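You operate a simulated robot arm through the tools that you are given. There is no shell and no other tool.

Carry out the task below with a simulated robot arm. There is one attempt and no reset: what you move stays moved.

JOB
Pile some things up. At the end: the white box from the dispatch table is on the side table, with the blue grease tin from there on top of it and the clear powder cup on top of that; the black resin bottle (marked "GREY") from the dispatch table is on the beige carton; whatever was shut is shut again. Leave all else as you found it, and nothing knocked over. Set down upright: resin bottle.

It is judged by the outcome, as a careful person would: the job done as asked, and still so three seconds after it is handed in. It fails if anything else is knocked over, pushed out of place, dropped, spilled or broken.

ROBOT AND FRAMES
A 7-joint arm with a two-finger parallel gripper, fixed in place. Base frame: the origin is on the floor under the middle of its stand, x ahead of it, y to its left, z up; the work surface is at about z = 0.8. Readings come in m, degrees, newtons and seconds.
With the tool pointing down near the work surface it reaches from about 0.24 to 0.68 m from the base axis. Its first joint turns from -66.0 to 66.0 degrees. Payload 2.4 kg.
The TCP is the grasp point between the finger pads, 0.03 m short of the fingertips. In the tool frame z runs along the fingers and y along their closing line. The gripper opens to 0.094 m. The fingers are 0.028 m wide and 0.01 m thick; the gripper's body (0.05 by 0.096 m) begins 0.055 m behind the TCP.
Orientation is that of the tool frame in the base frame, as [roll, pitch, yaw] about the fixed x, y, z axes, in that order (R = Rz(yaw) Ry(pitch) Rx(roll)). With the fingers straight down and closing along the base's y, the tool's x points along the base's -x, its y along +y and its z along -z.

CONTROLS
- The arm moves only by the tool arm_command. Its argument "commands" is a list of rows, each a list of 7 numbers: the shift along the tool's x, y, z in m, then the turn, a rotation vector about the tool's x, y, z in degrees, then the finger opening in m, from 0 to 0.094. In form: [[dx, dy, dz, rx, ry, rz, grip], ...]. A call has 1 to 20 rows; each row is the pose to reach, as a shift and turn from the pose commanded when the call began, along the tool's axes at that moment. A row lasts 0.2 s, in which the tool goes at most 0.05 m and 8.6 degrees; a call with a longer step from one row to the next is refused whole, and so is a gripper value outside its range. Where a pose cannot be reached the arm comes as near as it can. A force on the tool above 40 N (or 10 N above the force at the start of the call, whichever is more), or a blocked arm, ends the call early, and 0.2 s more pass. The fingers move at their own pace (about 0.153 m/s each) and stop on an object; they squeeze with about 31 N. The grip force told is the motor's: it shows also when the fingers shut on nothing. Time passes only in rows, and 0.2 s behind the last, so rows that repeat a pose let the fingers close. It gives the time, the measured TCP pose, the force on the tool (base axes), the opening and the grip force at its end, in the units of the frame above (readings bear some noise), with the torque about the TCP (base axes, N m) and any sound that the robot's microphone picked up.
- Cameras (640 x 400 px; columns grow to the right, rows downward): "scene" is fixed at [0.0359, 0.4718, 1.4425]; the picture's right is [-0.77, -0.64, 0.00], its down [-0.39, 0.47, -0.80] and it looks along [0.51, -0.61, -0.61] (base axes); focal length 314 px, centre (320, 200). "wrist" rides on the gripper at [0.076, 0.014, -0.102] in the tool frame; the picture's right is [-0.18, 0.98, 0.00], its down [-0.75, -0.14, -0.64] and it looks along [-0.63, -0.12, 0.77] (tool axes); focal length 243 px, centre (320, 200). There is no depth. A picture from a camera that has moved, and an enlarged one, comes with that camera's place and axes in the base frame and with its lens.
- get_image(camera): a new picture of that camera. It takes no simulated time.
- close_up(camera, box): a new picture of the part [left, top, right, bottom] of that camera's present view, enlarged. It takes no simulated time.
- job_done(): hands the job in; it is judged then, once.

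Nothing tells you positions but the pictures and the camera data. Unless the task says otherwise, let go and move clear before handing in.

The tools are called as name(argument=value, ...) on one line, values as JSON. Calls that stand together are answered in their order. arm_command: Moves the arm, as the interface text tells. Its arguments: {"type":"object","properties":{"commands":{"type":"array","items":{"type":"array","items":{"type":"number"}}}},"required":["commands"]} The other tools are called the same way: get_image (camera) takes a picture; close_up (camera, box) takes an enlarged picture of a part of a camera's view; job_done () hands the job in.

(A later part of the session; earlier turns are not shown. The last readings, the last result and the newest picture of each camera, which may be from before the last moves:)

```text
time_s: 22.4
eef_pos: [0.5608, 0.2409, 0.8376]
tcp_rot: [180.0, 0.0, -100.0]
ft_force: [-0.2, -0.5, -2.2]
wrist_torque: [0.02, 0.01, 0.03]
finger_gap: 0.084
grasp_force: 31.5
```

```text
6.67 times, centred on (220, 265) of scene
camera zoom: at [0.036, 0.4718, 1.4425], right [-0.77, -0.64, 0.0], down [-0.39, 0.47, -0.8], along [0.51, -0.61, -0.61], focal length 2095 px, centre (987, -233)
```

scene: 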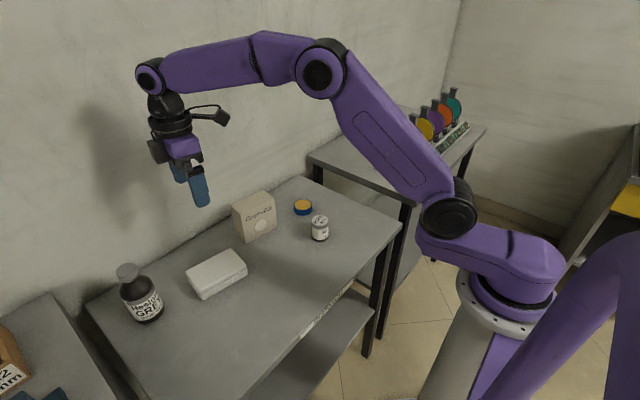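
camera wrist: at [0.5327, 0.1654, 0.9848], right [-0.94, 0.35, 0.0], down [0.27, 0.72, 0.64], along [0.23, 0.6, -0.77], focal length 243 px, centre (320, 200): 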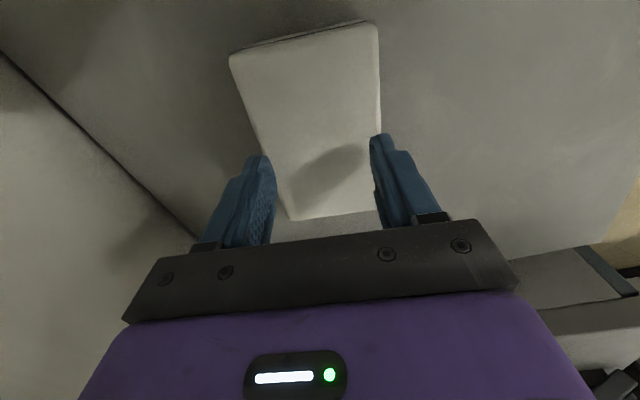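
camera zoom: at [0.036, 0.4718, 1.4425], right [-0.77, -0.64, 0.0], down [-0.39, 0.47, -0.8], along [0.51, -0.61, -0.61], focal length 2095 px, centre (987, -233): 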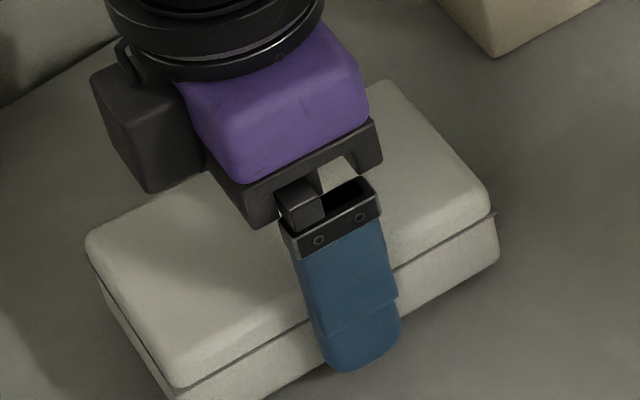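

The box is light (about 0.2 kg) and is now rising with the gripper. I'll continue slowly.

arm_command(commands=[[0, 0, -0.002, 0, 0, 0, 0.02], [0, 0, -0.004, 0, 0, 0, 0.02], [0, 0, -0.006, 0, 0, 0, 0.02], [0, 0, -0.008, 0, 0, 0, 0.02], [0, 0, -0.008, 0, 0, 0, 0.02]])

close_up(camera="scene", box=[185, 235, 255, 295])

get_image(camera="wrist")

```text
time_s: 23.6
eef_pos: [0.5614, 0.2411, 0.8453]
tcp_rot: [180.0, 0.0, -100.0]
ft_force: [-0.7, -0.1, -3.5]
wrist_torque: [0.04, 0.02, 0.0]
finger_gap: 0.0841
grasp_force: 30.9
```

```text
6.67 times, centred on (220, 265) of scene
camera zoom: at [0.036, 0.4718, 1.4425], right [-0.77, -0.64, 0.0], down [-0.39, 0.47, -0.8], along [0.51, -0.61, -0.61], focal length 2095 px, centre (987, -233)
```

zoom: 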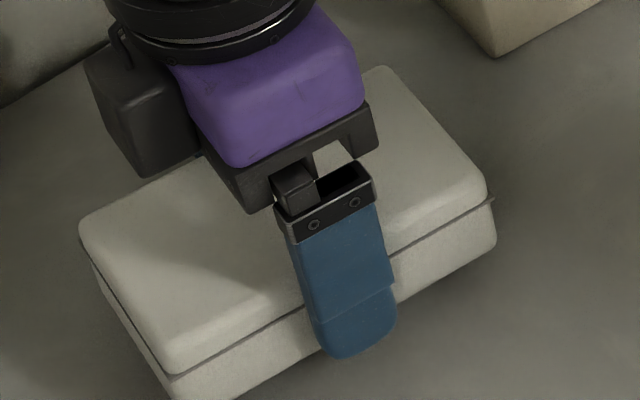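

```text
taken
camera wrist: at [0.5342, 0.1665, 0.9481], right [-0.94, 0.35, 0.0], down [0.27, 0.72, 0.64], along [0.23, 0.6, -0.77], focal length 243 px, centre (320, 200)
```

wrist: 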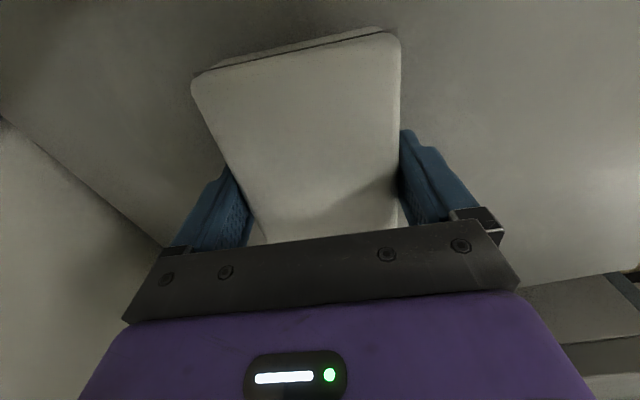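

It rises, but I want to check whether it creeps in the grip. I'll hold still for a second and compare.

arm_command(commands=[[0, 0, 0, 0, 0, 0, 0.0], [0, 0, 0, 0, 0, 0, 0.0], [0, 0, 0, 0, 0, 0, 0.0]])

close_up(camera="wrist", box=[170, 10, 470, 250])

close_up(camera="scene", box=[185, 235, 255, 295])

```text
time_s: 24.4
eef_pos: [0.5612, 0.2408, 0.8456]
tcp_rot: [179.9, 0.0, -100.0]
ft_force: [0.6, -0.2, -2.4]
wrist_torque: [0.02, 0.03, -0.02]
finger_gap: 0.0841
grasp_force: 30.8
```

```text
1.67 times, centred on (320, 130) of wrist
camera zoom: at [0.5343, 0.1665, 0.9481], right [-0.94, 0.35, 0.0], down [0.27, 0.72, 0.64], along [0.23, 0.6, -0.77], focal length 404 px, centre (320, 317)
```

zoom: 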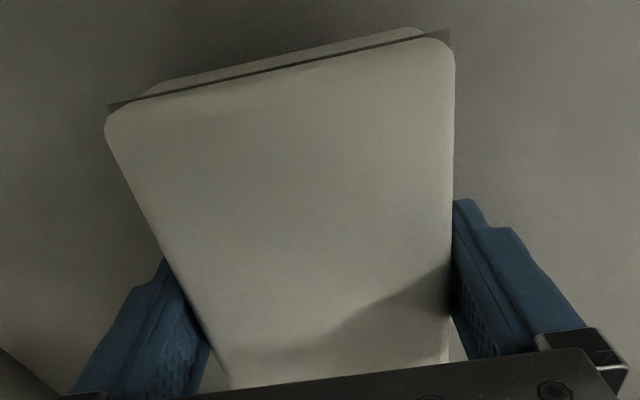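

```text
6.67 times, centred on (220, 265) of scene
camera zoom: at [0.036, 0.4718, 1.4425], right [-0.77, -0.64, 0.0], down [-0.39, 0.47, -0.8], along [0.51, -0.61, -0.61], focal length 2095 px, centre (987, -233)
```

zoom: 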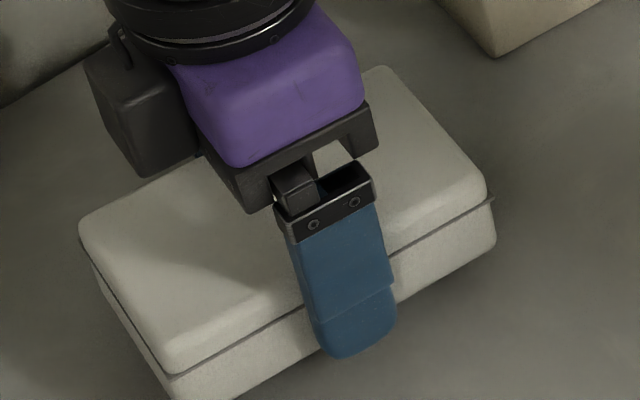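

The hold is stable with no creep. I'll lift gently to carrying height.

arm_command(commands=[[0, 0, -0.006, 0, 0, 0, 0.0], [0, 0, -0.016, 0, 0, 0, 0.0], [0, 0, -0.03, 0, 0, 0, 0.0], [0, 0, -0.045, 0, 0, 0, 0.0], [0, 0, -0.06, 0, 0, 0, 0.0], [0, 0, -0.075, 0, 0, 0, 0.0], [0, 0, -0.09, 0, 0, 0, 0.0], [0, 0, -0.105, 0, 0, 0, 0.0], [0, 0, -0.12, 0, 0, 0, 0.0], [0, 0, -0.13, 0, 0, 0, 0.0], [0, 0, -0.135, 0, 0, 0, 0.0], [0, 0, -0.135, 0, 0, 0, 0.0]])

close_up(camera="wrist", box=[170, 10, 470, 250])

get_image(camera="scene")

```text
time_s: 27.0
eef_pos: [0.5616, 0.2418, 0.9824]
tcp_rot: [-180.0, 0.0, -100.0]
ft_force: [0.2, -0.8, -2.1]
wrist_torque: [-0.01, 0.0, -0.03]
finger_gap: 0.0843
grasp_force: 30.8
```

```text
1.67 times, centred on (320, 130) of wrist
camera zoom: at [0.5344, 0.1657, 1.0838], right [-0.94, 0.35, 0.0], down [0.27, 0.72, 0.64], along [0.23, 0.6, -0.77], focal length 404 px, centre (320, 317)
```

zoom: 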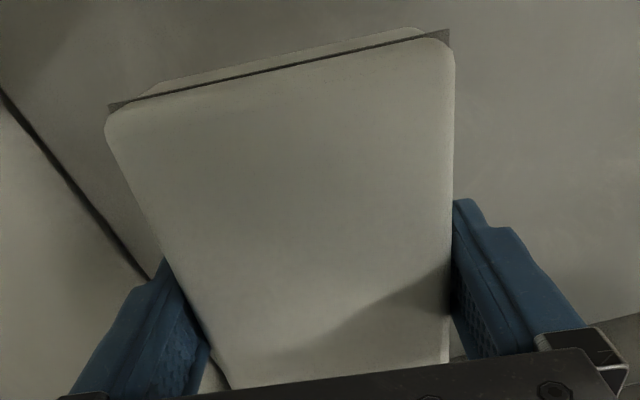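

```text
taken
```

scene: 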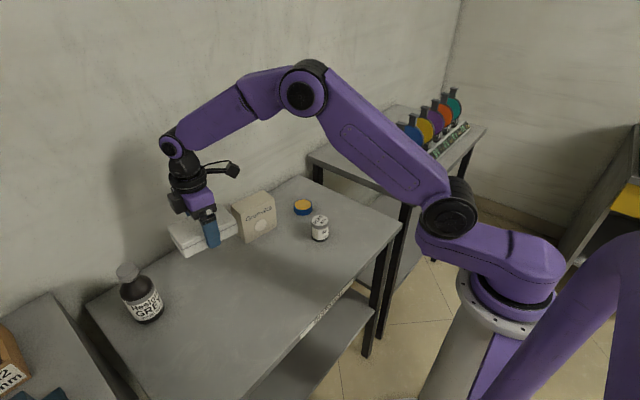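

The box is held firmly. Now I'll carry it over to the side table at about 1.0 m height, turning it so its long side runs along x.

arm_command(commands=[[0.0145, -0.004, -0.003, 0, 0, 2, 0.0], [0.0398, -0.011, -0.008, 0, 0, 5.5, 0.0], [0.0717, -0.0195, -0.014, 0, 0, 10, 0.0], [0.1065, -0.0284, -0.02, 0, 0, 15, 0.0], [0.1409, -0.0368, -0.025, 0, 0, 20, 0.0], [0.1748, -0.0448, -0.025, 0, 0, 25, 0.0], [0.2085, -0.0526, -0.025, 0, 0, 30, 0.0], [0.2424, -0.0601, -0.025, 0, 0, 35, 0.0], [0.2766, -0.0675, -0.025, 0, 0, 40, 0.0], [0.3112, -0.0748, -0.025, 0, 0, 45, 0.0], [0.3463, -0.0819, -0.025, 0, 0, 50, 0.0], [0.3825, -0.0885, -0.025, 0, 0, 55, 0.0], [0.42, -0.095, -0.025, 0, 0, 60, 0.0], [0.4586, -0.1007, -0.025, 0, 0, 65, 0.0], [0.4986, -0.1058, -0.025, 0, 0, 70, 0.0], [0.5402, -0.1102, -0.025, 0, 0, 75, 0.0], [0.5664, -0.1121, -0.025, 0, 0, 78, 0.0], [0.5838, -0.1133, -0.025, 0, 0, 80, 0.0], [0.5838, -0.1133, -0.025, 0, 0, 80, 0.0]])

get_image(camera="wrist")

get_image(camera="scene")

```text
time_s: 31.0
eef_pos: [0.5722, -0.3544, 1.0073]
tcp_rot: [-180.0, 0.0, 180.0]
ft_force: [-0.5, 0.4, -2.2]
wrist_torque: [-0.02, 0.01, -0.06]
finger_gap: 0.084
grasp_force: 30.9
```

```text
taken
camera wrist: at [0.4963, -0.342, 1.1093], right [0.18, 0.98, 0.0], down [0.75, -0.14, 0.64], along [0.63, -0.12, -0.77], focal length 243 px, centre (320, 200)
```

wrist: 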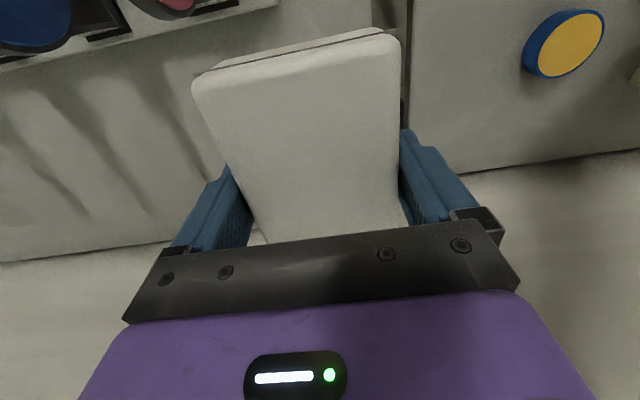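

```text
taken
```

scene: 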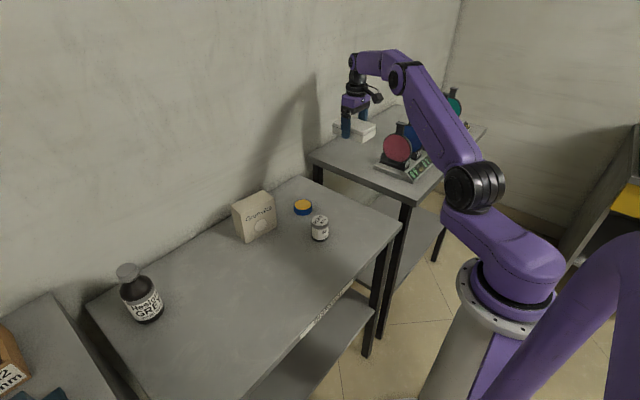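

The box is above the side table. I'll check its alignment against the table edge and the rack.

close_up(camera="wrist", box=[0, 0, 440, 270])

close_up(camera="scene", box=[300, 70, 460, 210])

close_up(camera="wrist", box=[370, 0, 450, 170])

```text
1.45 times, centred on (220, 135) of wrist
camera zoom: at [0.4963, -0.342, 1.1093], right [0.18, 0.98, 0.0], down [0.75, -0.14, 0.64], along [0.63, -0.12, -0.77], focal length 353 px, centre (466, 294)
```

zoom: 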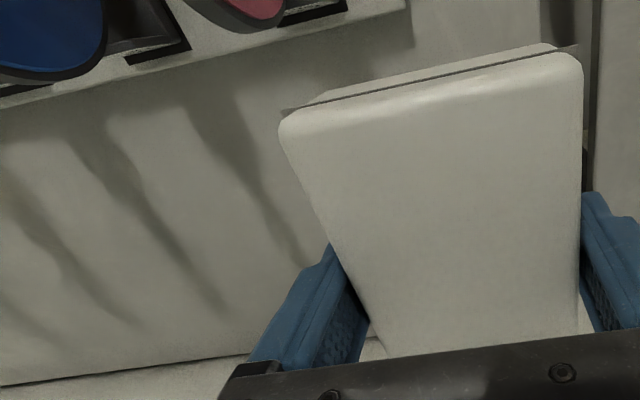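

```text
2.86 times, centred on (380, 140) of scene
camera zoom: at [0.036, 0.4717, 1.4425], right [-0.77, -0.64, 0.0], down [-0.39, 0.47, -0.8], along [0.51, -0.61, -0.61], focal length 898 px, centre (149, 371)
```

zoom: 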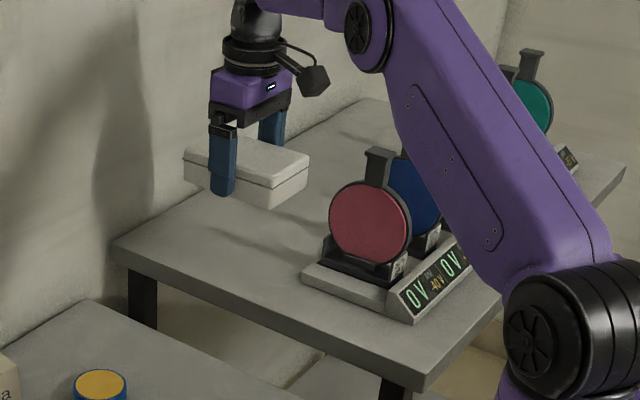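

```text
2.35 times, centred on (410, 85) of wrist
camera zoom: at [0.4963, -0.342, 1.1093], right [0.18, 0.98, 0.0], down [0.75, -0.14, 0.64], along [0.63, -0.12, -0.77], focal length 571 px, centre (108, 471)
```

zoom: 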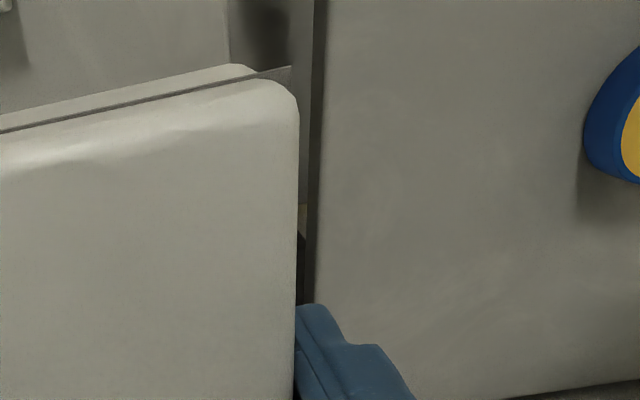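

Clearances look good: about 12 mm from the table edge and 18 mm from the rack. I'll shift slightly inward and descend to near the surface.

arm_command(commands=[[0.001, -0.0018, 0.01, 0, 0, 0, 0.0], [0.002, -0.0036, 0.03, 0, 0, 0, 0.0], [0.002, -0.0036, 0.05, 0, 0, 0, 0.0], [0.002, -0.0036, 0.07, 0, 0, 0, 0.0], [0.002, -0.0036, 0.085, 0, 0, 0, 0.0], [0.002, -0.0036, 0.095, 0, 0, 0, 0.0], [0.002, -0.0036, 0.1, 0, 0, 0, 0.0], [0.002, -0.0036, 0.1, 0, 0, 0, 0.0]])

close_up(camera="scene", box=[300, 90, 440, 200])

get_image(camera="wrist")

```text
time_s: 32.8
eef_pos: [0.5696, -0.357, 0.9059]
tcp_rot: [180.0, 0.0, -180.0]
ft_force: [-1.0, 0.3, -2.6]
wrist_torque: [-0.03, -0.02, 0.02]
finger_gap: 0.0844
grasp_force: 30.7
```

```text
3.64 times, centred on (370, 145) of scene
camera zoom: at [0.036, 0.4717, 1.4425], right [-0.77, -0.64, 0.0], down [-0.39, 0.47, -0.8], along [0.51, -0.61, -0.61], focal length 1142 px, centre (138, 400)
```

zoom: 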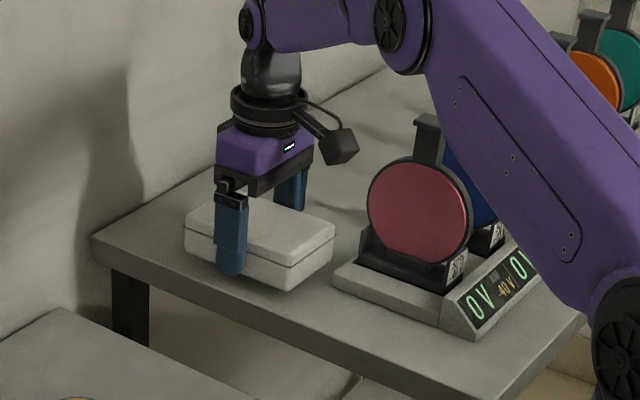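

```text
taken
camera wrist: at [0.4942, -0.3454, 1.0082], right [0.18, 0.98, 0.0], down [0.75, -0.14, 0.64], along [0.63, -0.12, -0.77], focal length 243 px, centre (320, 200)
```

wrist: 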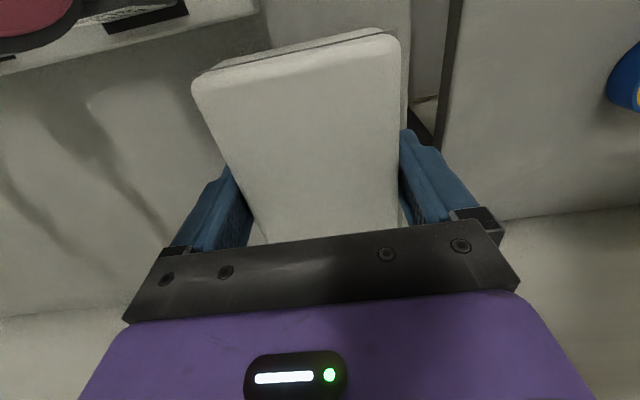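

arm_command(commands=[[0, 0, 0.006, 0, 0, 0, 0.0], [0, 0, 0.012, 0, 0, 0, 0.0], [0, 0, 0.016, 0, 0, 0, 0.0], [0, 0, 0.018, 0, 0, 0, 0.0], [0, 0, 0.018, 0, 0, 0, 0.0]])

close_up(camera="scene", box=[330, 120, 390, 180])

```text
time_s: 34.0
eef_pos: [0.5713, -0.3581, 0.8904]
tcp_rot: [-179.9, 0.5, -179.9]
ft_force: [4.7, -0.9, 23.3]
wrist_torque: [0.04, -0.04, -0.04]
finger_gap: 0.0845
grasp_force: 30.8
```

```text
6.67 times, centred on (360, 150) of scene
camera zoom: at [0.0356, 0.472, 1.4424], right [-0.77, -0.64, 0.0], down [-0.39, 0.47, -0.8], along [0.51, -0.61, -0.61], focal length 2095 px, centre (53, 533)
```

zoom: 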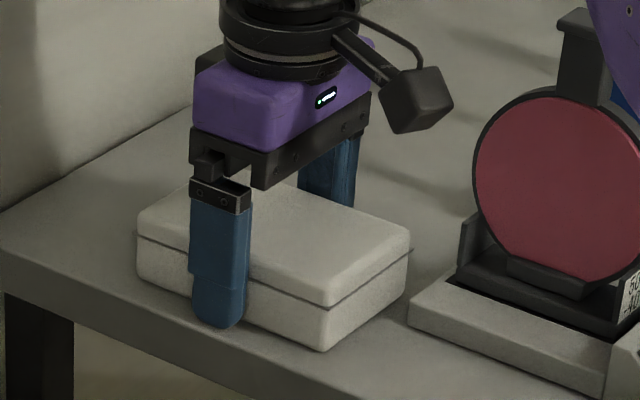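

It has touched down (23 N), so the side table top is at about 0.854. I'll ease off the pressure and then open the fingers.

arm_command(commands=[[0, 0, -0.001, 0, 0, 0, 0.0], [0, 0, -0.002, 0, 0, 0, 0.0], [0, 0, -0.002, 0, 0, 0, 0.0]])

```text
time_s: 34.8
eef_pos: [0.5697, -0.3578, 0.8904]
tcp_rot: [-180.0, -0.1, -180.0]
ft_force: [4.6, -1.8, 12.4]
wrist_torque: [-0.27, -0.72, 0.02]
finger_gap: 0.0841
grasp_force: 30.7
```

arm_command(commands=[[0, 0, -0.001, 0, 0, 0, 0.0], [0, 0, -0.001, 0, 0, 0, 0.086], [0, 0, -0.001, 0, 0, 0, 0.09], [0, 0, -0.001, 0, 0, 0, 0.094], [0, 0, -0.001, 0, 0, 0, 0.094]])

close_up(camera="scene", box=[330, 120, 390, 180])

get_image(camera="wrist")

```text
time_s: 36.0
eef_pos: [0.5686, -0.359, 0.8912]
tcp_rot: [179.9, -0.1, -180.0]
ft_force: [-0.2, 0.0, -0.2]
wrist_torque: [-0.03, 0.0, -0.02]
finger_gap: 0.0939
grasp_force: 0.1
```

```text
6.67 times, centred on (360, 150) of scene
camera zoom: at [0.0359, 0.4717, 1.4425], right [-0.77, -0.64, 0.0], down [-0.39, 0.47, -0.8], along [0.51, -0.61, -0.61], focal length 2095 px, centre (53, 533)
```

zoom: 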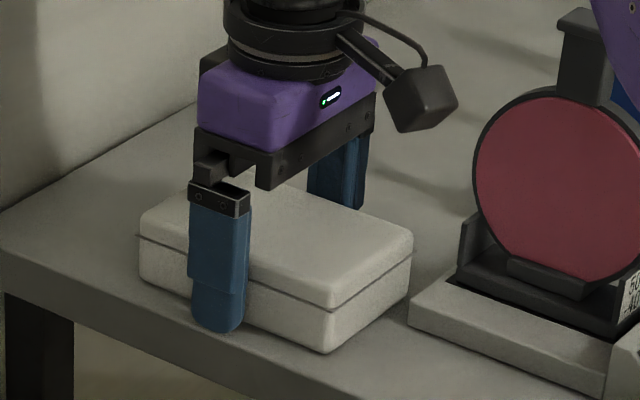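

```text
taken
camera wrist: at [0.4933, -0.3463, 0.993], right [0.18, 0.98, 0.0], down [0.75, -0.14, 0.64], along [0.63, -0.12, -0.77], focal length 243 px, centre (320, 200)
```

wrist: 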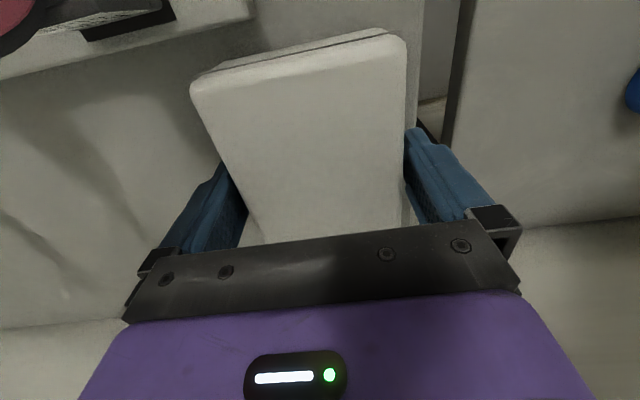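

The box is released on the side table. I'll retreat straight up and measure where it sits.

arm_command(commands=[[0, 0, -0.01, 0, 0, 0, 0.094], [0, 0, -0.03, 0, 0, 0, 0.094], [0, 0, -0.06, 0, 0, 0, 0.094], [0, 0, -0.1, 0, 0, 0, 0.094], [0, 0, -0.14, 0, 0, 0, 0.094], [0, 0, -0.16, 0, 0, 0, 0.094], [0, 0, -0.16, 0, 0, 0, 0.094]])

get_image(camera="wrist")

close_up(camera="scene", box=[330, 110, 400, 180])

```text
time_s: 37.6
eef_pos: [0.5691, -0.3591, 1.0541]
tcp_rot: [180.0, -0.1, 180.0]
ft_force: [0.3, 0.4, 0.4]
wrist_torque: [0.01, 0.0, 0.02]
finger_gap: 0.0942
grasp_force: 0.0
```

```text
taken
camera wrist: at [0.4935, -0.3464, 1.1567], right [0.18, 0.98, 0.0], down [0.75, -0.14, 0.64], along [0.63, -0.12, -0.77], focal length 243 px, centre (320, 200)
```

wrist: 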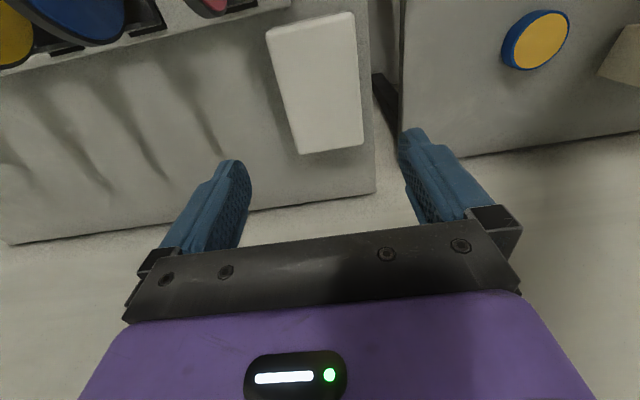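

```text
5.71 times, centred on (365, 145) of scene
camera zoom: at [0.0359, 0.4718, 1.4425], right [-0.77, -0.64, 0.0], down [-0.39, 0.47, -0.8], along [0.51, -0.61, -0.61], focal length 1795 px, centre (63, 514)
```

zoom: 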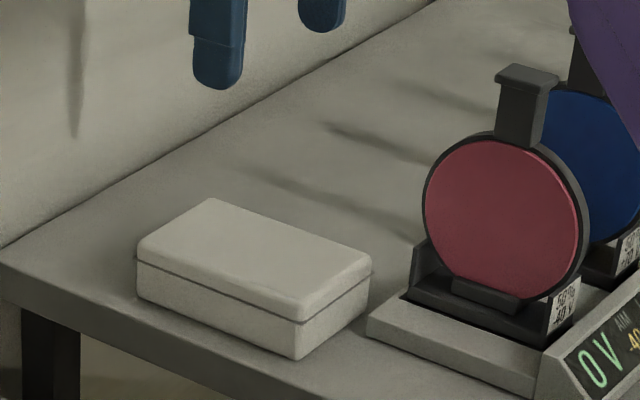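

close_up(camera="wrist", box=[240, 0, 400, 170])

close_up(camera="wrist", box=[480, 0, 600, 90])

```text
2.35 times, centred on (320, 85) of wrist
camera zoom: at [0.4935, -0.3464, 1.1567], right [0.18, 0.98, 0.0], down [0.75, -0.14, 0.64], along [0.63, -0.12, -0.77], focal length 571 px, centre (320, 471)
```

zoom: 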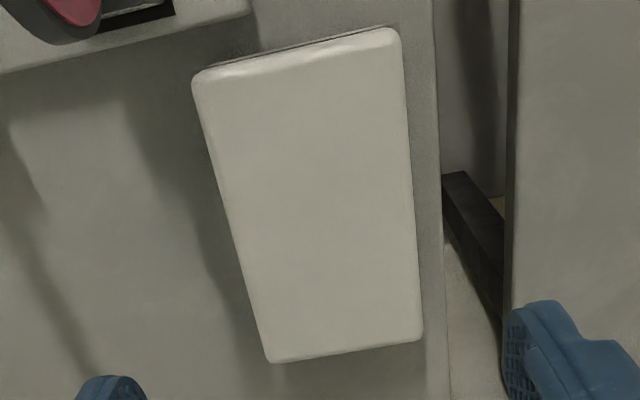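

```text
4.44 times, centred on (540, 45) of wrist
camera zoom: at [0.4935, -0.3464, 1.1567], right [0.18, 0.98, 0.0], down [0.75, -0.14, 0.64], along [0.63, -0.12, -0.77], focal length 1078 px, centre (-658, 889)
```

zoom: 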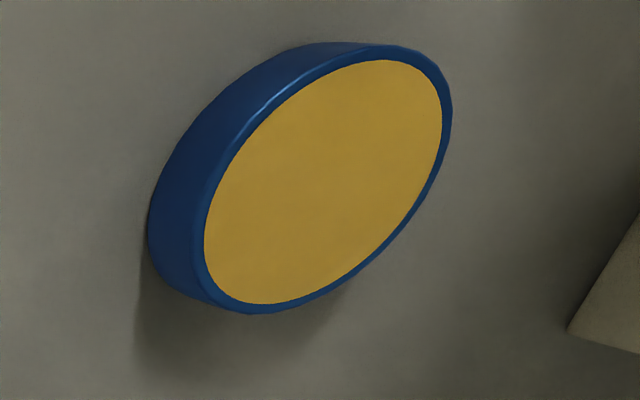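

The box sits centred at about (0.571, −0.359), top z≈0.894. Next I'll move over the blue tin at about (0.580, −0.099).

arm_command(commands=[[-0.001, 0.025, 0, 0, 0, 0, 0.094], [-0.003, 0.07, 0, 0, 0, 0, 0.094], [-0.005, 0.115, 0, 0, 0, 0, 0.094], [-0.007, 0.16, 0, 0, 0, 0, 0.094], [-0.009, 0.205, 0, 0, 0, 0, 0.094], [-0.011, 0.245, 0.01, 0, 0, 0, 0.094], [-0.011, 0.26, 0.04, 0, 0, 0, 0.094], [-0.011, 0.26, 0.08, 0, 0, 0, 0.094], [-0.011, 0.26, 0.12, 0, 0, 0, 0.094], [-0.011, 0.26, 0.134, 0, 0, 0, 0.094], [-0.011, 0.26, 0.134, 0, 0, 0, 0.094]])

get_image(camera="wrist")

close_up(camera="scene", box=[220, 120, 380, 250])

```text
time_s: 40.0
eef_pos: [0.5817, -0.0946, 0.9168]
tcp_rot: [180.0, 0.0, 180.0]
ft_force: [0.7, -0.6, 0.4]
wrist_torque: [0.01, 0.0, 0.02]
finger_gap: 0.094
grasp_force: 0.1
```

```text
taken
camera wrist: at [0.5053, -0.0833, 1.0195], right [0.18, 0.98, 0.0], down [0.75, -0.14, 0.64], along [0.63, -0.12, -0.77], focal length 243 px, centre (320, 200)
```

wrist: 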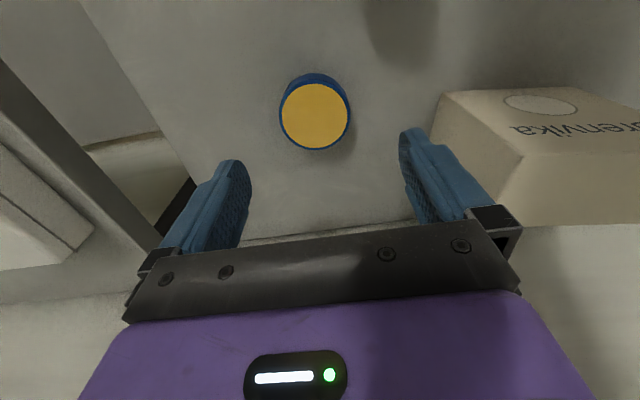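

```text
3.08 times, centred on (300, 185) of scene
camera zoom: at [0.0359, 0.4718, 1.4425], right [-0.77, -0.64, 0.0], down [-0.39, 0.47, -0.8], along [0.51, -0.61, -0.61], focal length 967 px, centre (382, 246)
```

zoom: 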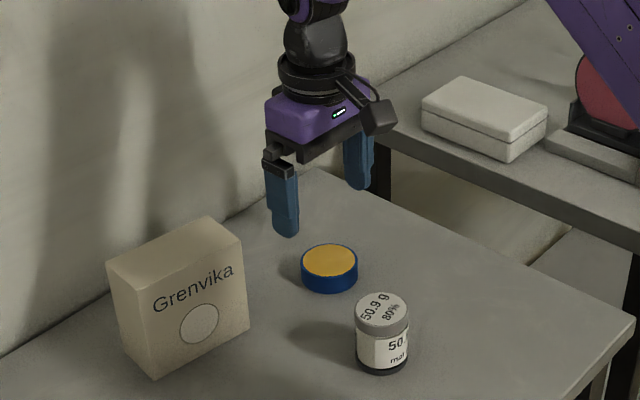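

The tin is at (0.579, −0.1005). I'll correct by 3–4 mm and descend around it.

arm_command(commands=[[0.0023, -0.0032, 0.01, 0, 0, 0, 0.094], [0.0023, -0.0032, 0.035, 0, 0, 0, 0.094], [0.0023, -0.0032, 0.055, 0, 0, 0, 0.094], [0.0023, -0.0032, 0.072, 0, 0, 0, 0.094], [0.0023, -0.0032, 0.082, 0, 0, 0, 0.094], [0.0023, -0.0032, 0.085, 0, 0, 0, 0.094], [0.0023, -0.0032, 0.085, 0, 0, 0, 0.094]])

get_image(camera="wrist")

close_up(camera="scene", box=[260, 160, 350, 240])

```text
time_s: 41.6
eef_pos: [0.5782, -0.0988, 0.8321]
tcp_rot: [-179.9, 0.0, -179.9]
ft_force: [0.8, -0.6, 0.5]
wrist_torque: [-0.01, -0.01, 0.0]
finger_gap: 0.0939
grasp_force: 0.1
```

```text
taken
camera wrist: at [0.5028, -0.0874, 0.9343], right [0.18, 0.98, 0.0], down [0.75, -0.14, 0.64], along [0.63, -0.12, -0.77], focal length 243 px, centre (320, 200)
```

wrist: 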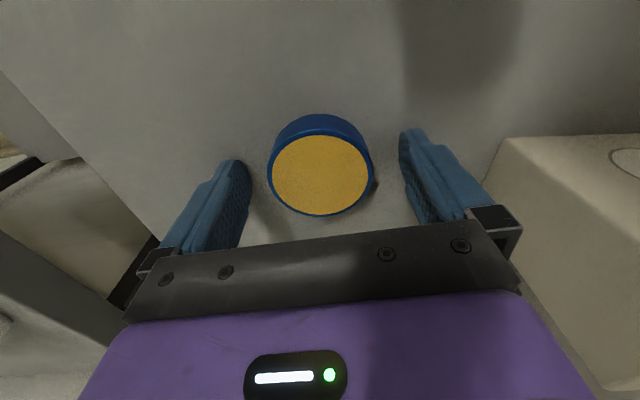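

```text
5.00 times, centred on (305, 200) of scene
camera zoom: at [0.0359, 0.4718, 1.4425], right [-0.77, -0.64, 0.0], down [-0.39, 0.47, -0.8], along [0.51, -0.61, -0.61], focal length 1571 px, centre (395, 200)
```

zoom: 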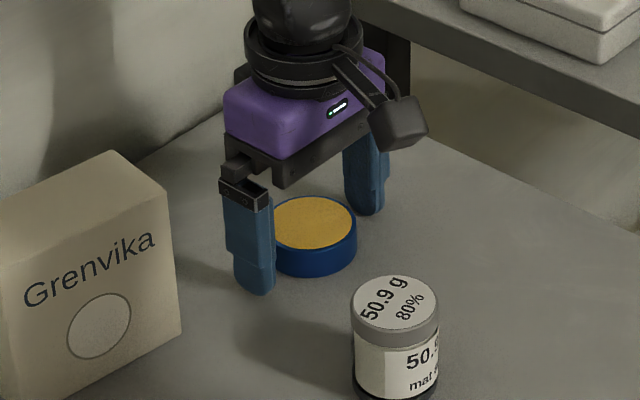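

Well centred. I'll close on the tin.

arm_command(commands=[[0, 0, 0, 0, 0, 0, 0.08], [0, 0, 0, 0, 0, 0, 0.065], [0, 0, 0, 0, 0, 0, 0.04], [0, 0, 0, 0, 0, 0, 0.02], [0, 0, 0, 0, 0, 0, 0.02]])

arm_command(commands=[[0, 0, -0.002, 0, 0, 0, 0.02], [0, 0, -0.004, 0, 0, 0, 0.02], [0, 0, -0.007, 0, 0, 0, 0.02], [0, 0, -0.01, 0, 0, 0, 0.02], [0, 0, -0.01, 0, 0, 0, 0.02]])

get_image(camera="wrist")

close_up(camera="scene", box=[260, 160, 350, 240])

```text
time_s: 42.8
eef_pos: [0.578, -0.0994, 0.8318]
tcp_rot: [179.9, -0.1, -180.0]
ft_force: [0.6, 0.2, -0.3]
wrist_torque: [0.02, 0.02, 0.01]
finger_gap: 0.0582
grasp_force: 31.3
```

```text
time_s: 44.0
eef_pos: [0.5784, -0.1002, 0.8415]
tcp_rot: [180.0, 0.0, -180.0]
ft_force: [0.5, 0.2, -1.0]
wrist_torque: [-0.03, -0.03, 0.0]
finger_gap: 0.0583
grasp_force: 30.6
```

```text
taken
camera wrist: at [0.5024, -0.0888, 0.9453], right [0.18, 0.98, 0.0], down [0.75, -0.14, 0.64], along [0.63, -0.12, -0.77], focal length 243 px, centre (320, 200)
```

wrist: 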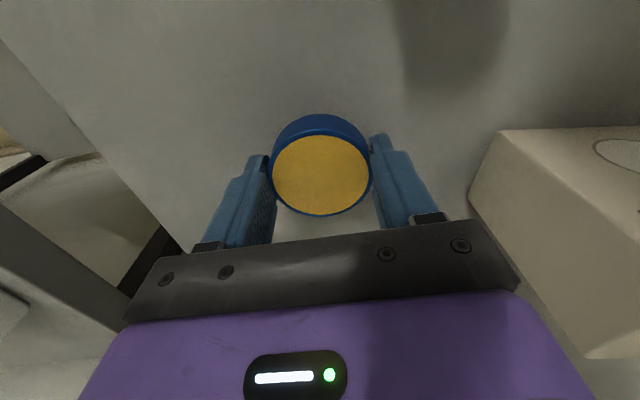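

```text
5.00 times, centred on (305, 200) of scene
camera zoom: at [0.0359, 0.4717, 1.4425], right [-0.77, -0.64, 0.0], down [-0.39, 0.47, -0.8], along [0.51, -0.61, -0.61], focal length 1571 px, centre (395, 200)
```

zoom: 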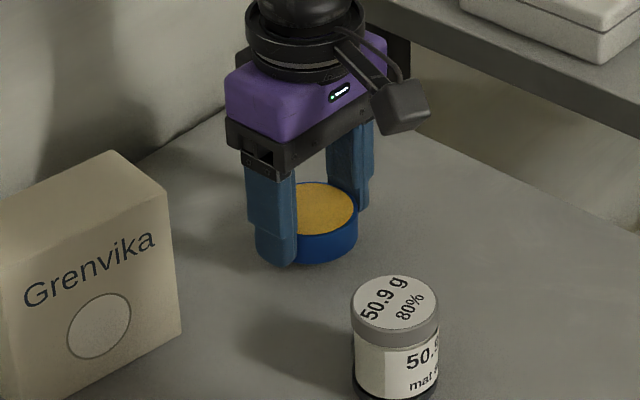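

The tin is held. I'll lift it and carry it to above the box.

arm_command(commands=[[0, 0, -0.01, 0, 0, 0, 0.02], [0, 0, -0.035, 0, 0, 0, 0.02], [0, 0, -0.07, 0, 0, 0, 0.02], [0, 0, -0.11, 0, 0, 0, 0.02], [0.0003, -0.01, -0.14, 0, 0, 0, 0.02], [0.0012, -0.04, -0.15, 0, 0, 0, 0.02], [0.0024, -0.08, -0.15, 0, 0, 0, 0.02], [0.0036, -0.12, -0.15, 0, 0, 0, 0.02], [0.0048, -0.16, -0.15, 0, 0, 0, 0.02], [0.006, -0.2, -0.15, 0, 0, 0, 0.02], [0.007, -0.235, -0.15, 0, 0, 0, 0.02], [0.0078, -0.2575, -0.15, 0, 0, 0, 0.02], [0.0078, -0.2575, -0.15, 0, 0, 0, 0.02], [0.0078, -0.2575, -0.13, 0, 0, 0, 0.02], [0.0078, -0.2575, -0.115, 0, 0, 0, 0.02], [0.0078, -0.2575, -0.115, 0, 0, 0, 0.02]])

get_image(camera="wrist")

close_up(camera="scene", box=[320, 90, 400, 180])

```text
time_s: 47.4
eef_pos: [0.5704, -0.3564, 0.9578]
tcp_rot: [179.9, 0.0, -179.9]
ft_force: [0.6, -0.2, -0.8]
wrist_torque: [0.0, 0.01, 0.02]
finger_gap: 0.0581
grasp_force: 31.2
```

```text
taken
camera wrist: at [0.4944, -0.3442, 1.0598], right [0.18, 0.98, 0.0], down [0.75, -0.14, 0.64], along [0.63, -0.12, -0.77], focal length 243 px, centre (320, 200)
```

wrist: 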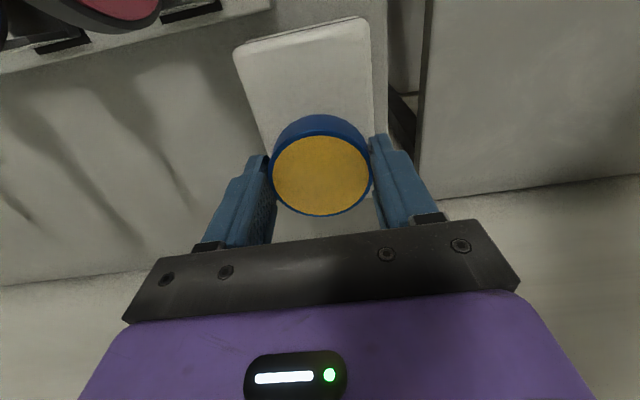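

```text
4.44 times, centred on (360, 135) of scene
camera zoom: at [0.0359, 0.4717, 1.4425], right [-0.77, -0.64, 0.0], down [-0.39, 0.47, -0.8], along [0.51, -0.61, -0.61], focal length 1396 px, centre (142, 489)
```

zoom: 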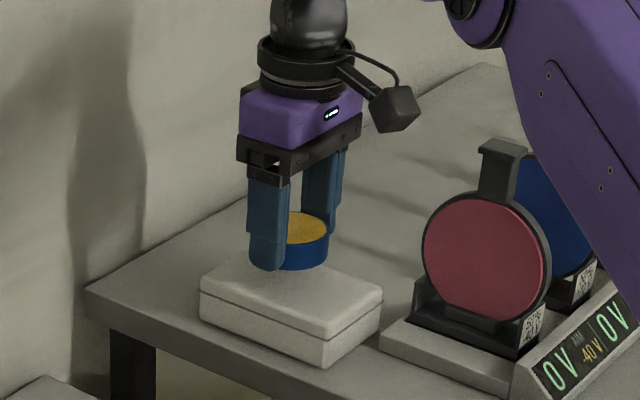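

Aligned within 2 mm. I'll lower the tin onto the box.

arm_command(commands=[[0, -0.0015, 0.008, 0, 0, 0, 0.02], [0, -0.0015, 0.016, 0, 0, 0, 0.02], [0, -0.0015, 0.022, 0, 0, 0, 0.02], [0, -0.0015, 0.025, 0, 0, 0, 0.02], [0, -0.0015, 0.025, 0, 0, 0, 0.02]])

close_up(camera="scene", box=[330, 110, 390, 180])

```text
time_s: 48.6
eef_pos: [0.5703, -0.3587, 0.9345]
tcp_rot: [-179.9, 0.1, -180.0]
ft_force: [-3.3, 2.0, 11.7]
wrist_torque: [-0.09, 0.31, -0.06]
finger_gap: 0.0581
grasp_force: 31.4
```

```text
5.71 times, centred on (360, 145) of scene
camera zoom: at [0.0356, 0.4719, 1.4425], right [-0.77, -0.64, 0.0], down [-0.39, 0.47, -0.8], along [0.51, -0.61, -0.61], focal length 1795 px, centre (91, 514)
```

zoom: 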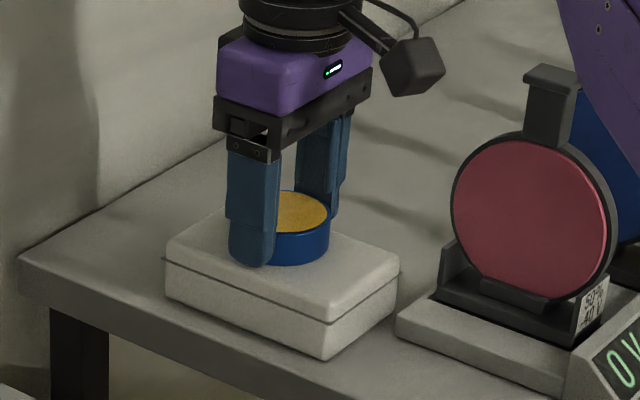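

Contact at 12 N. I'll ease off and open.

arm_command(commands=[[0, 0, -0.001, 0, 0, 0, 0.02], [0, 0, -0.001, 0, 0, 0, 0.056], [0, 0, -0.001, 0, 0, 0, 0.064], [0, 0, -0.001, 0, 0, 0, 0.076], [0, 0, -0.001, 0, 0, 0, 0.09], [0, 0, -0.001, 0, 0, 0, 0.09]])

arm_command(commands=[[0, 0, -0.01, 0, 0, 0, 0.09], [0, 0, -0.03, 0, 0, 0, 0.09], [0, 0, -0.06, 0, 0, 0, 0.09], [0, 0, -0.1, 0, 0, 0, 0.094], [0, 0, -0.12, 0, 0, 0, 0.094], [0, 0, -0.12, 0, 0, 0, 0.094]])

get_image(camera="wrist")

close_up(camera="scene", box=[330, 110, 390, 180])

```text
time_s: 50.0
eef_pos: [0.5705, -0.3589, 0.9337]
tcp_rot: [180.0, 0.0, -180.0]
ft_force: [-0.1, -0.1, -1.1]
wrist_torque: [-0.01, 0.01, -0.02]
finger_gap: 0.0899
grasp_force: 0.1
```

```text
time_s: 51.4
eef_pos: [0.5693, -0.3593, 1.0532]
tcp_rot: [-179.9, 0.0, -179.9]
ft_force: [-0.3, -0.6, -0.9]
wrist_torque: [-0.04, -0.02, -0.01]
finger_gap: 0.094
grasp_force: 0.0
```

```text
taken
camera wrist: at [0.4945, -0.3475, 1.1559], right [0.18, 0.98, 0.0], down [0.75, -0.14, 0.64], along [0.63, -0.12, -0.77], focal length 243 px, centre (320, 200)
```

wrist: 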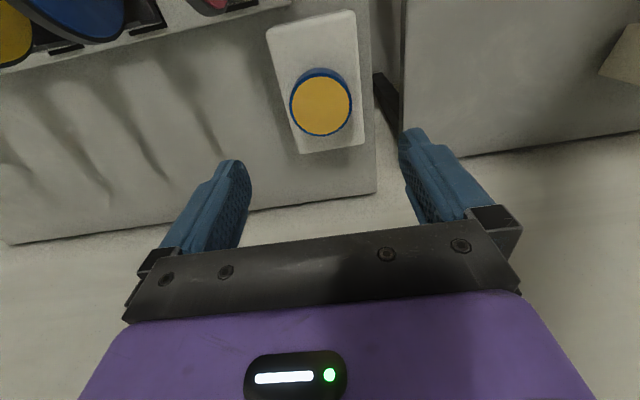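

```text
5.71 times, centred on (360, 145) of scene
camera zoom: at [0.0359, 0.4718, 1.4425], right [-0.77, -0.64, 0.0], down [-0.39, 0.47, -0.8], along [0.51, -0.61, -0.61], focal length 1795 px, centre (91, 514)
```

zoom: 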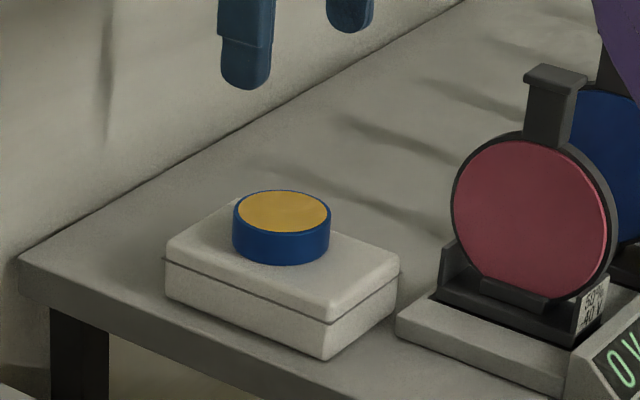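

The tin sits centred on the box. Next I'll move above the powder cup at about (0.462, −0.042).

arm_command(commands=[[0.005, 0.015, 0, 0, 0, 0, 0.094], [0.019, 0.055, 0, 0, 0, 0, 0.094], [0.033, 0.098, 0, 0, 0, 0, 0.094], [0.0475, 0.141, 0, 0, 0, 0, 0.094], [0.062, 0.184, 0, 0, 0, 0, 0.094], [0.0765, 0.227, 0, 0, 0, 0, 0.094], [0.091, 0.27, 0, 0, 0, 0, 0.094], [0.104, 0.308, 0, 0, 0, 0, 0.094], [0.1074, 0.3183, 0.02, 0, 0, 0, 0.094], [0.1074, 0.3183, 0.06, 0, 0, 0, 0.094], [0.1074, 0.3183, 0.1, 0, 0, 0, 0.094], [0.1074, 0.3183, 0.12, 0, 0, 0, 0.094], [0.1074, 0.3183, 0.12, 0, 0, 0, 0.094]])

get_image(camera="wrist")

close_up(camera="scene", box=[270, 160, 370, 250])

```text
time_s: 54.2
eef_pos: [0.4621, -0.041, 0.9337]
tcp_rot: [-180.0, 0.0, -179.9]
ft_force: [0.0, -0.3, 0.3]
wrist_torque: [-0.01, 0.03, -0.01]
finger_gap: 0.0942
grasp_force: 0.0
```

```text
taken
camera wrist: at [0.387, -0.0287, 1.036], right [0.18, 0.98, 0.0], down [0.75, -0.14, 0.64], along [0.63, -0.12, -0.77], focal length 243 px, centre (320, 200)
```

wrist: 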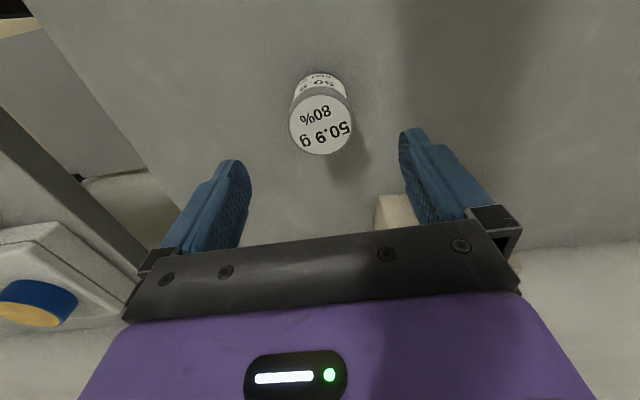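

```text
4.44 times, centred on (320, 205) of scene
camera zoom: at [0.0359, 0.4718, 1.4425], right [-0.77, -0.64, 0.0], down [-0.39, 0.47, -0.8], along [0.51, -0.61, -0.61], focal length 1396 px, centre (320, 178)
```

zoom: 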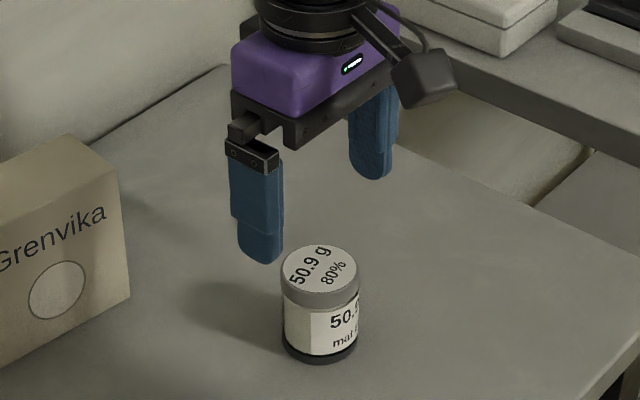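

The cup is nearly centred. I'll descend around it.

arm_command(commands=[[0.0025, 0.0003, 0.01, 0, 0, 0, 0.094], [0.0025, 0.0003, 0.035, 0, 0, 0, 0.094], [0.0025, 0.0003, 0.06, 0, 0, 0, 0.094], [0.0025, 0.0003, 0.08, 0, 0, 0, 0.094], [0.0025, 0.0003, 0.095, 0, 0, 0, 0.094], [0.0025, 0.0003, 0.1, 0, 0, 0, 0.094], [0.0025, 0.0003, 0.1, 0, 0, 0, 0.094]])

get_image(camera="wrist")

close_up(camera="scene", box=[280, 180, 360, 250])

```text
time_s: 55.8
eef_pos: [0.4601, -0.0416, 0.8325]
tcp_rot: [180.0, 0.0, -179.9]
ft_force: [-0.8, 0.3, 0.6]
wrist_torque: [-0.04, 0.01, 0.02]
finger_gap: 0.0938
grasp_force: 0.1
```

```text
taken
camera wrist: at [0.3847, -0.0294, 0.9358], right [0.18, 0.98, 0.0], down [0.75, -0.14, 0.64], along [0.63, -0.12, -0.77], focal length 243 px, centre (320, 200)
```

wrist: 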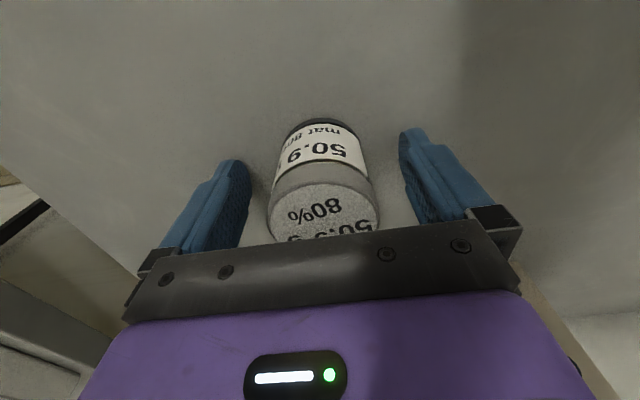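

```text
5.71 times, centred on (320, 215) of scene
camera zoom: at [0.0359, 0.4718, 1.4425], right [-0.77, -0.64, 0.0], down [-0.39, 0.47, -0.8], along [0.51, -0.61, -0.61], focal length 1795 px, centre (320, 114)
```

zoom: 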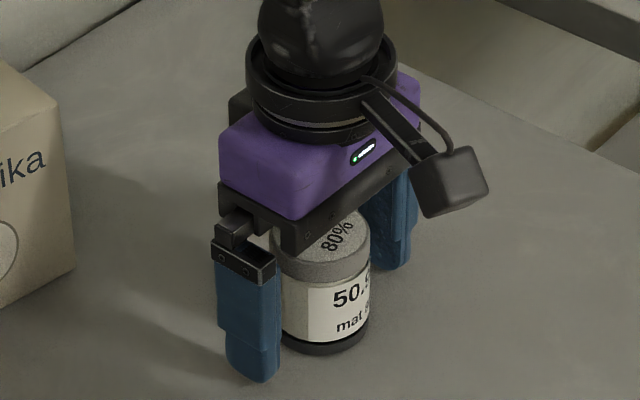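

arm_command(commands=[[0, 0, 0, 0, 0, 0, 0.08], [0, 0, 0, 0, 0, 0, 0.06], [0, 0, 0, 0, 0, 0, 0.04], [0, 0, 0, 0, 0, 0, 0.02], [0, 0, 0, 0, 0, 0, 0.02]])

arm_command(commands=[[0, 0, -0.002, 0, 0, 0, 0.02], [0, 0, -0.004, 0, 0, 0, 0.02], [0, 0, -0.007, 0, 0, 0, 0.02], [0, 0, -0.01, 0, 0, 0, 0.02], [0, 0, -0.01, 0, 0, 0, 0.02]])

get_image(camera="wrist")

close_up(camera="scene", box=[280, 180, 360, 250])

```text
time_s: 57.0
eef_pos: [0.4607, -0.041, 0.8325]
tcp_rot: [-179.9, -0.1, 180.0]
ft_force: [0.6, 0.6, 2.4]
wrist_torque: [0.02, 0.07, -0.01]
finger_gap: 0.0493
grasp_force: 31.2
```

```text
time_s: 58.2
eef_pos: [0.4608, -0.0402, 0.8455]
tcp_rot: [179.9, 0.1, 179.9]
ft_force: [0.1, -0.1, -1.1]
wrist_torque: [0.0, 0.03, 0.0]
finger_gap: 0.0492
grasp_force: 31.2
```

```text
taken
camera wrist: at [0.3846, -0.0288, 0.9464], right [0.18, 0.98, 0.0], down [0.75, -0.14, 0.64], along [0.63, -0.12, -0.77], focal length 243 px, centre (320, 200)
```

wrist: 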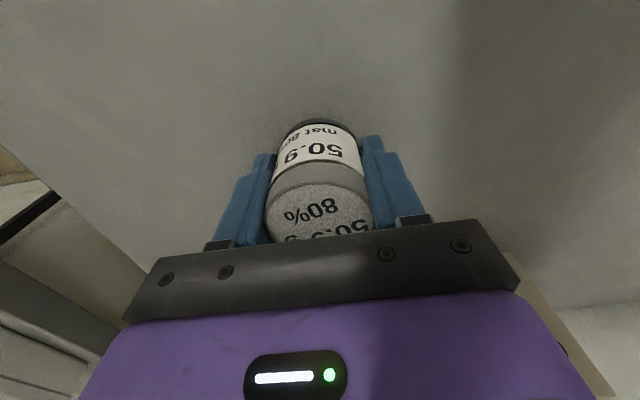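

```text
5.71 times, centred on (320, 215) of scene
camera zoom: at [0.0359, 0.4717, 1.4425], right [-0.77, -0.64, 0.0], down [-0.39, 0.47, -0.8], along [0.51, -0.61, -0.61], focal length 1795 px, centre (320, 114)
```

zoom: 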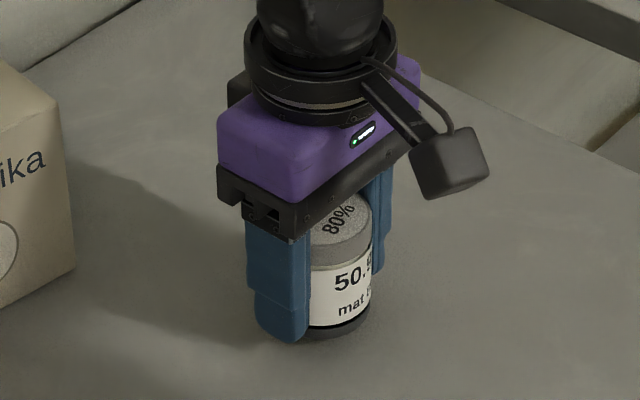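

The cup is held upright. I'll lift it high and carry it over the pile.

arm_command(commands=[[0, 0, -0.015, 0, 0, 0, 0.02], [0, 0, -0.045, 0, 0, 0, 0.02], [0, 0, -0.085, 0, 0, 0, 0.02], [0, 0, -0.125, 0, 0, 0, 0.02], [0, 0, -0.165, 0, 0, 0, 0.02], [-0.003, -0.009, -0.195, 0, 0, 0, 0.02], [-0.013, -0.037, -0.21, 0, 0, 0, 0.02], [-0.027, -0.077, -0.215, 0, 0, 0, 0.02], [-0.041, -0.117, -0.215, 0, 0, 0, 0.02], [-0.055, -0.157, -0.215, 0, 0, 0, 0.02], [-0.069, -0.197, -0.215, 0, 0, 0, 0.02], [-0.083, -0.237, -0.215, 0, 0, 0, 0.02], [-0.096, -0.275, -0.215, 0, 0, 0, 0.02], [-0.106, -0.304, -0.215, 0, 0, 0, 0.02], [-0.1105, -0.3175, -0.215, 0, 0, 0, 0.02], [-0.1105, -0.3175, -0.215, 0, 0, 0, 0.02], [-0.1105, -0.3175, -0.18, 0, 0, 0, 0.02], [-0.1105, -0.3175, -0.15, 0, 0, 0, 0.02], [-0.1105, -0.3175, -0.14, 0, 0, 0, 0.02], [-0.1105, -0.3175, -0.14, 0, 0, 0, 0.02]])

get_image(camera="wrist")

close_up(camera="scene", box=[320, 80, 400, 180])

```text
time_s: 62.4
eef_pos: [0.5714, -0.3578, 0.9843]
tcp_rot: [-180.0, 0.0, -180.0]
ft_force: [0.3, 0.3, -1.2]
wrist_torque: [0.0, -0.03, 0.0]
finger_gap: 0.0494
grasp_force: 31.3
```

```text
taken
camera wrist: at [0.4958, -0.3457, 1.0867], right [0.18, 0.98, 0.0], down [0.75, -0.14, 0.64], along [0.63, -0.12, -0.77], focal length 243 px, centre (320, 200)
```

wrist: 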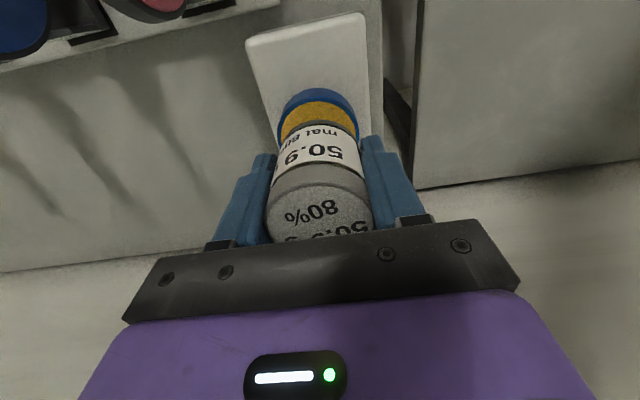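

```text
4.00 times, centred on (360, 130) of scene
camera zoom: at [0.0359, 0.4717, 1.4425], right [-0.77, -0.64, 0.0], down [-0.39, 0.47, -0.8], along [0.51, -0.61, -0.61], focal length 1257 px, centre (160, 480)
```

zoom: 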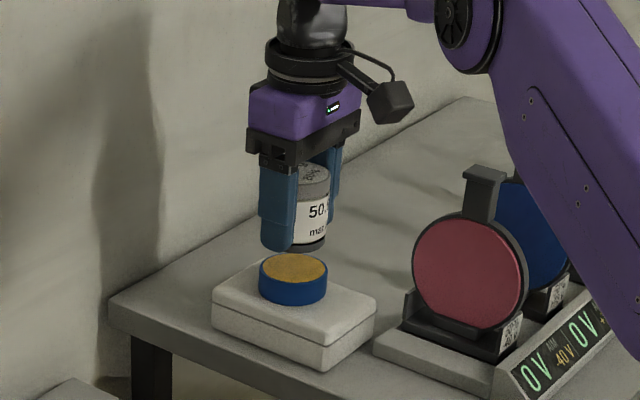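

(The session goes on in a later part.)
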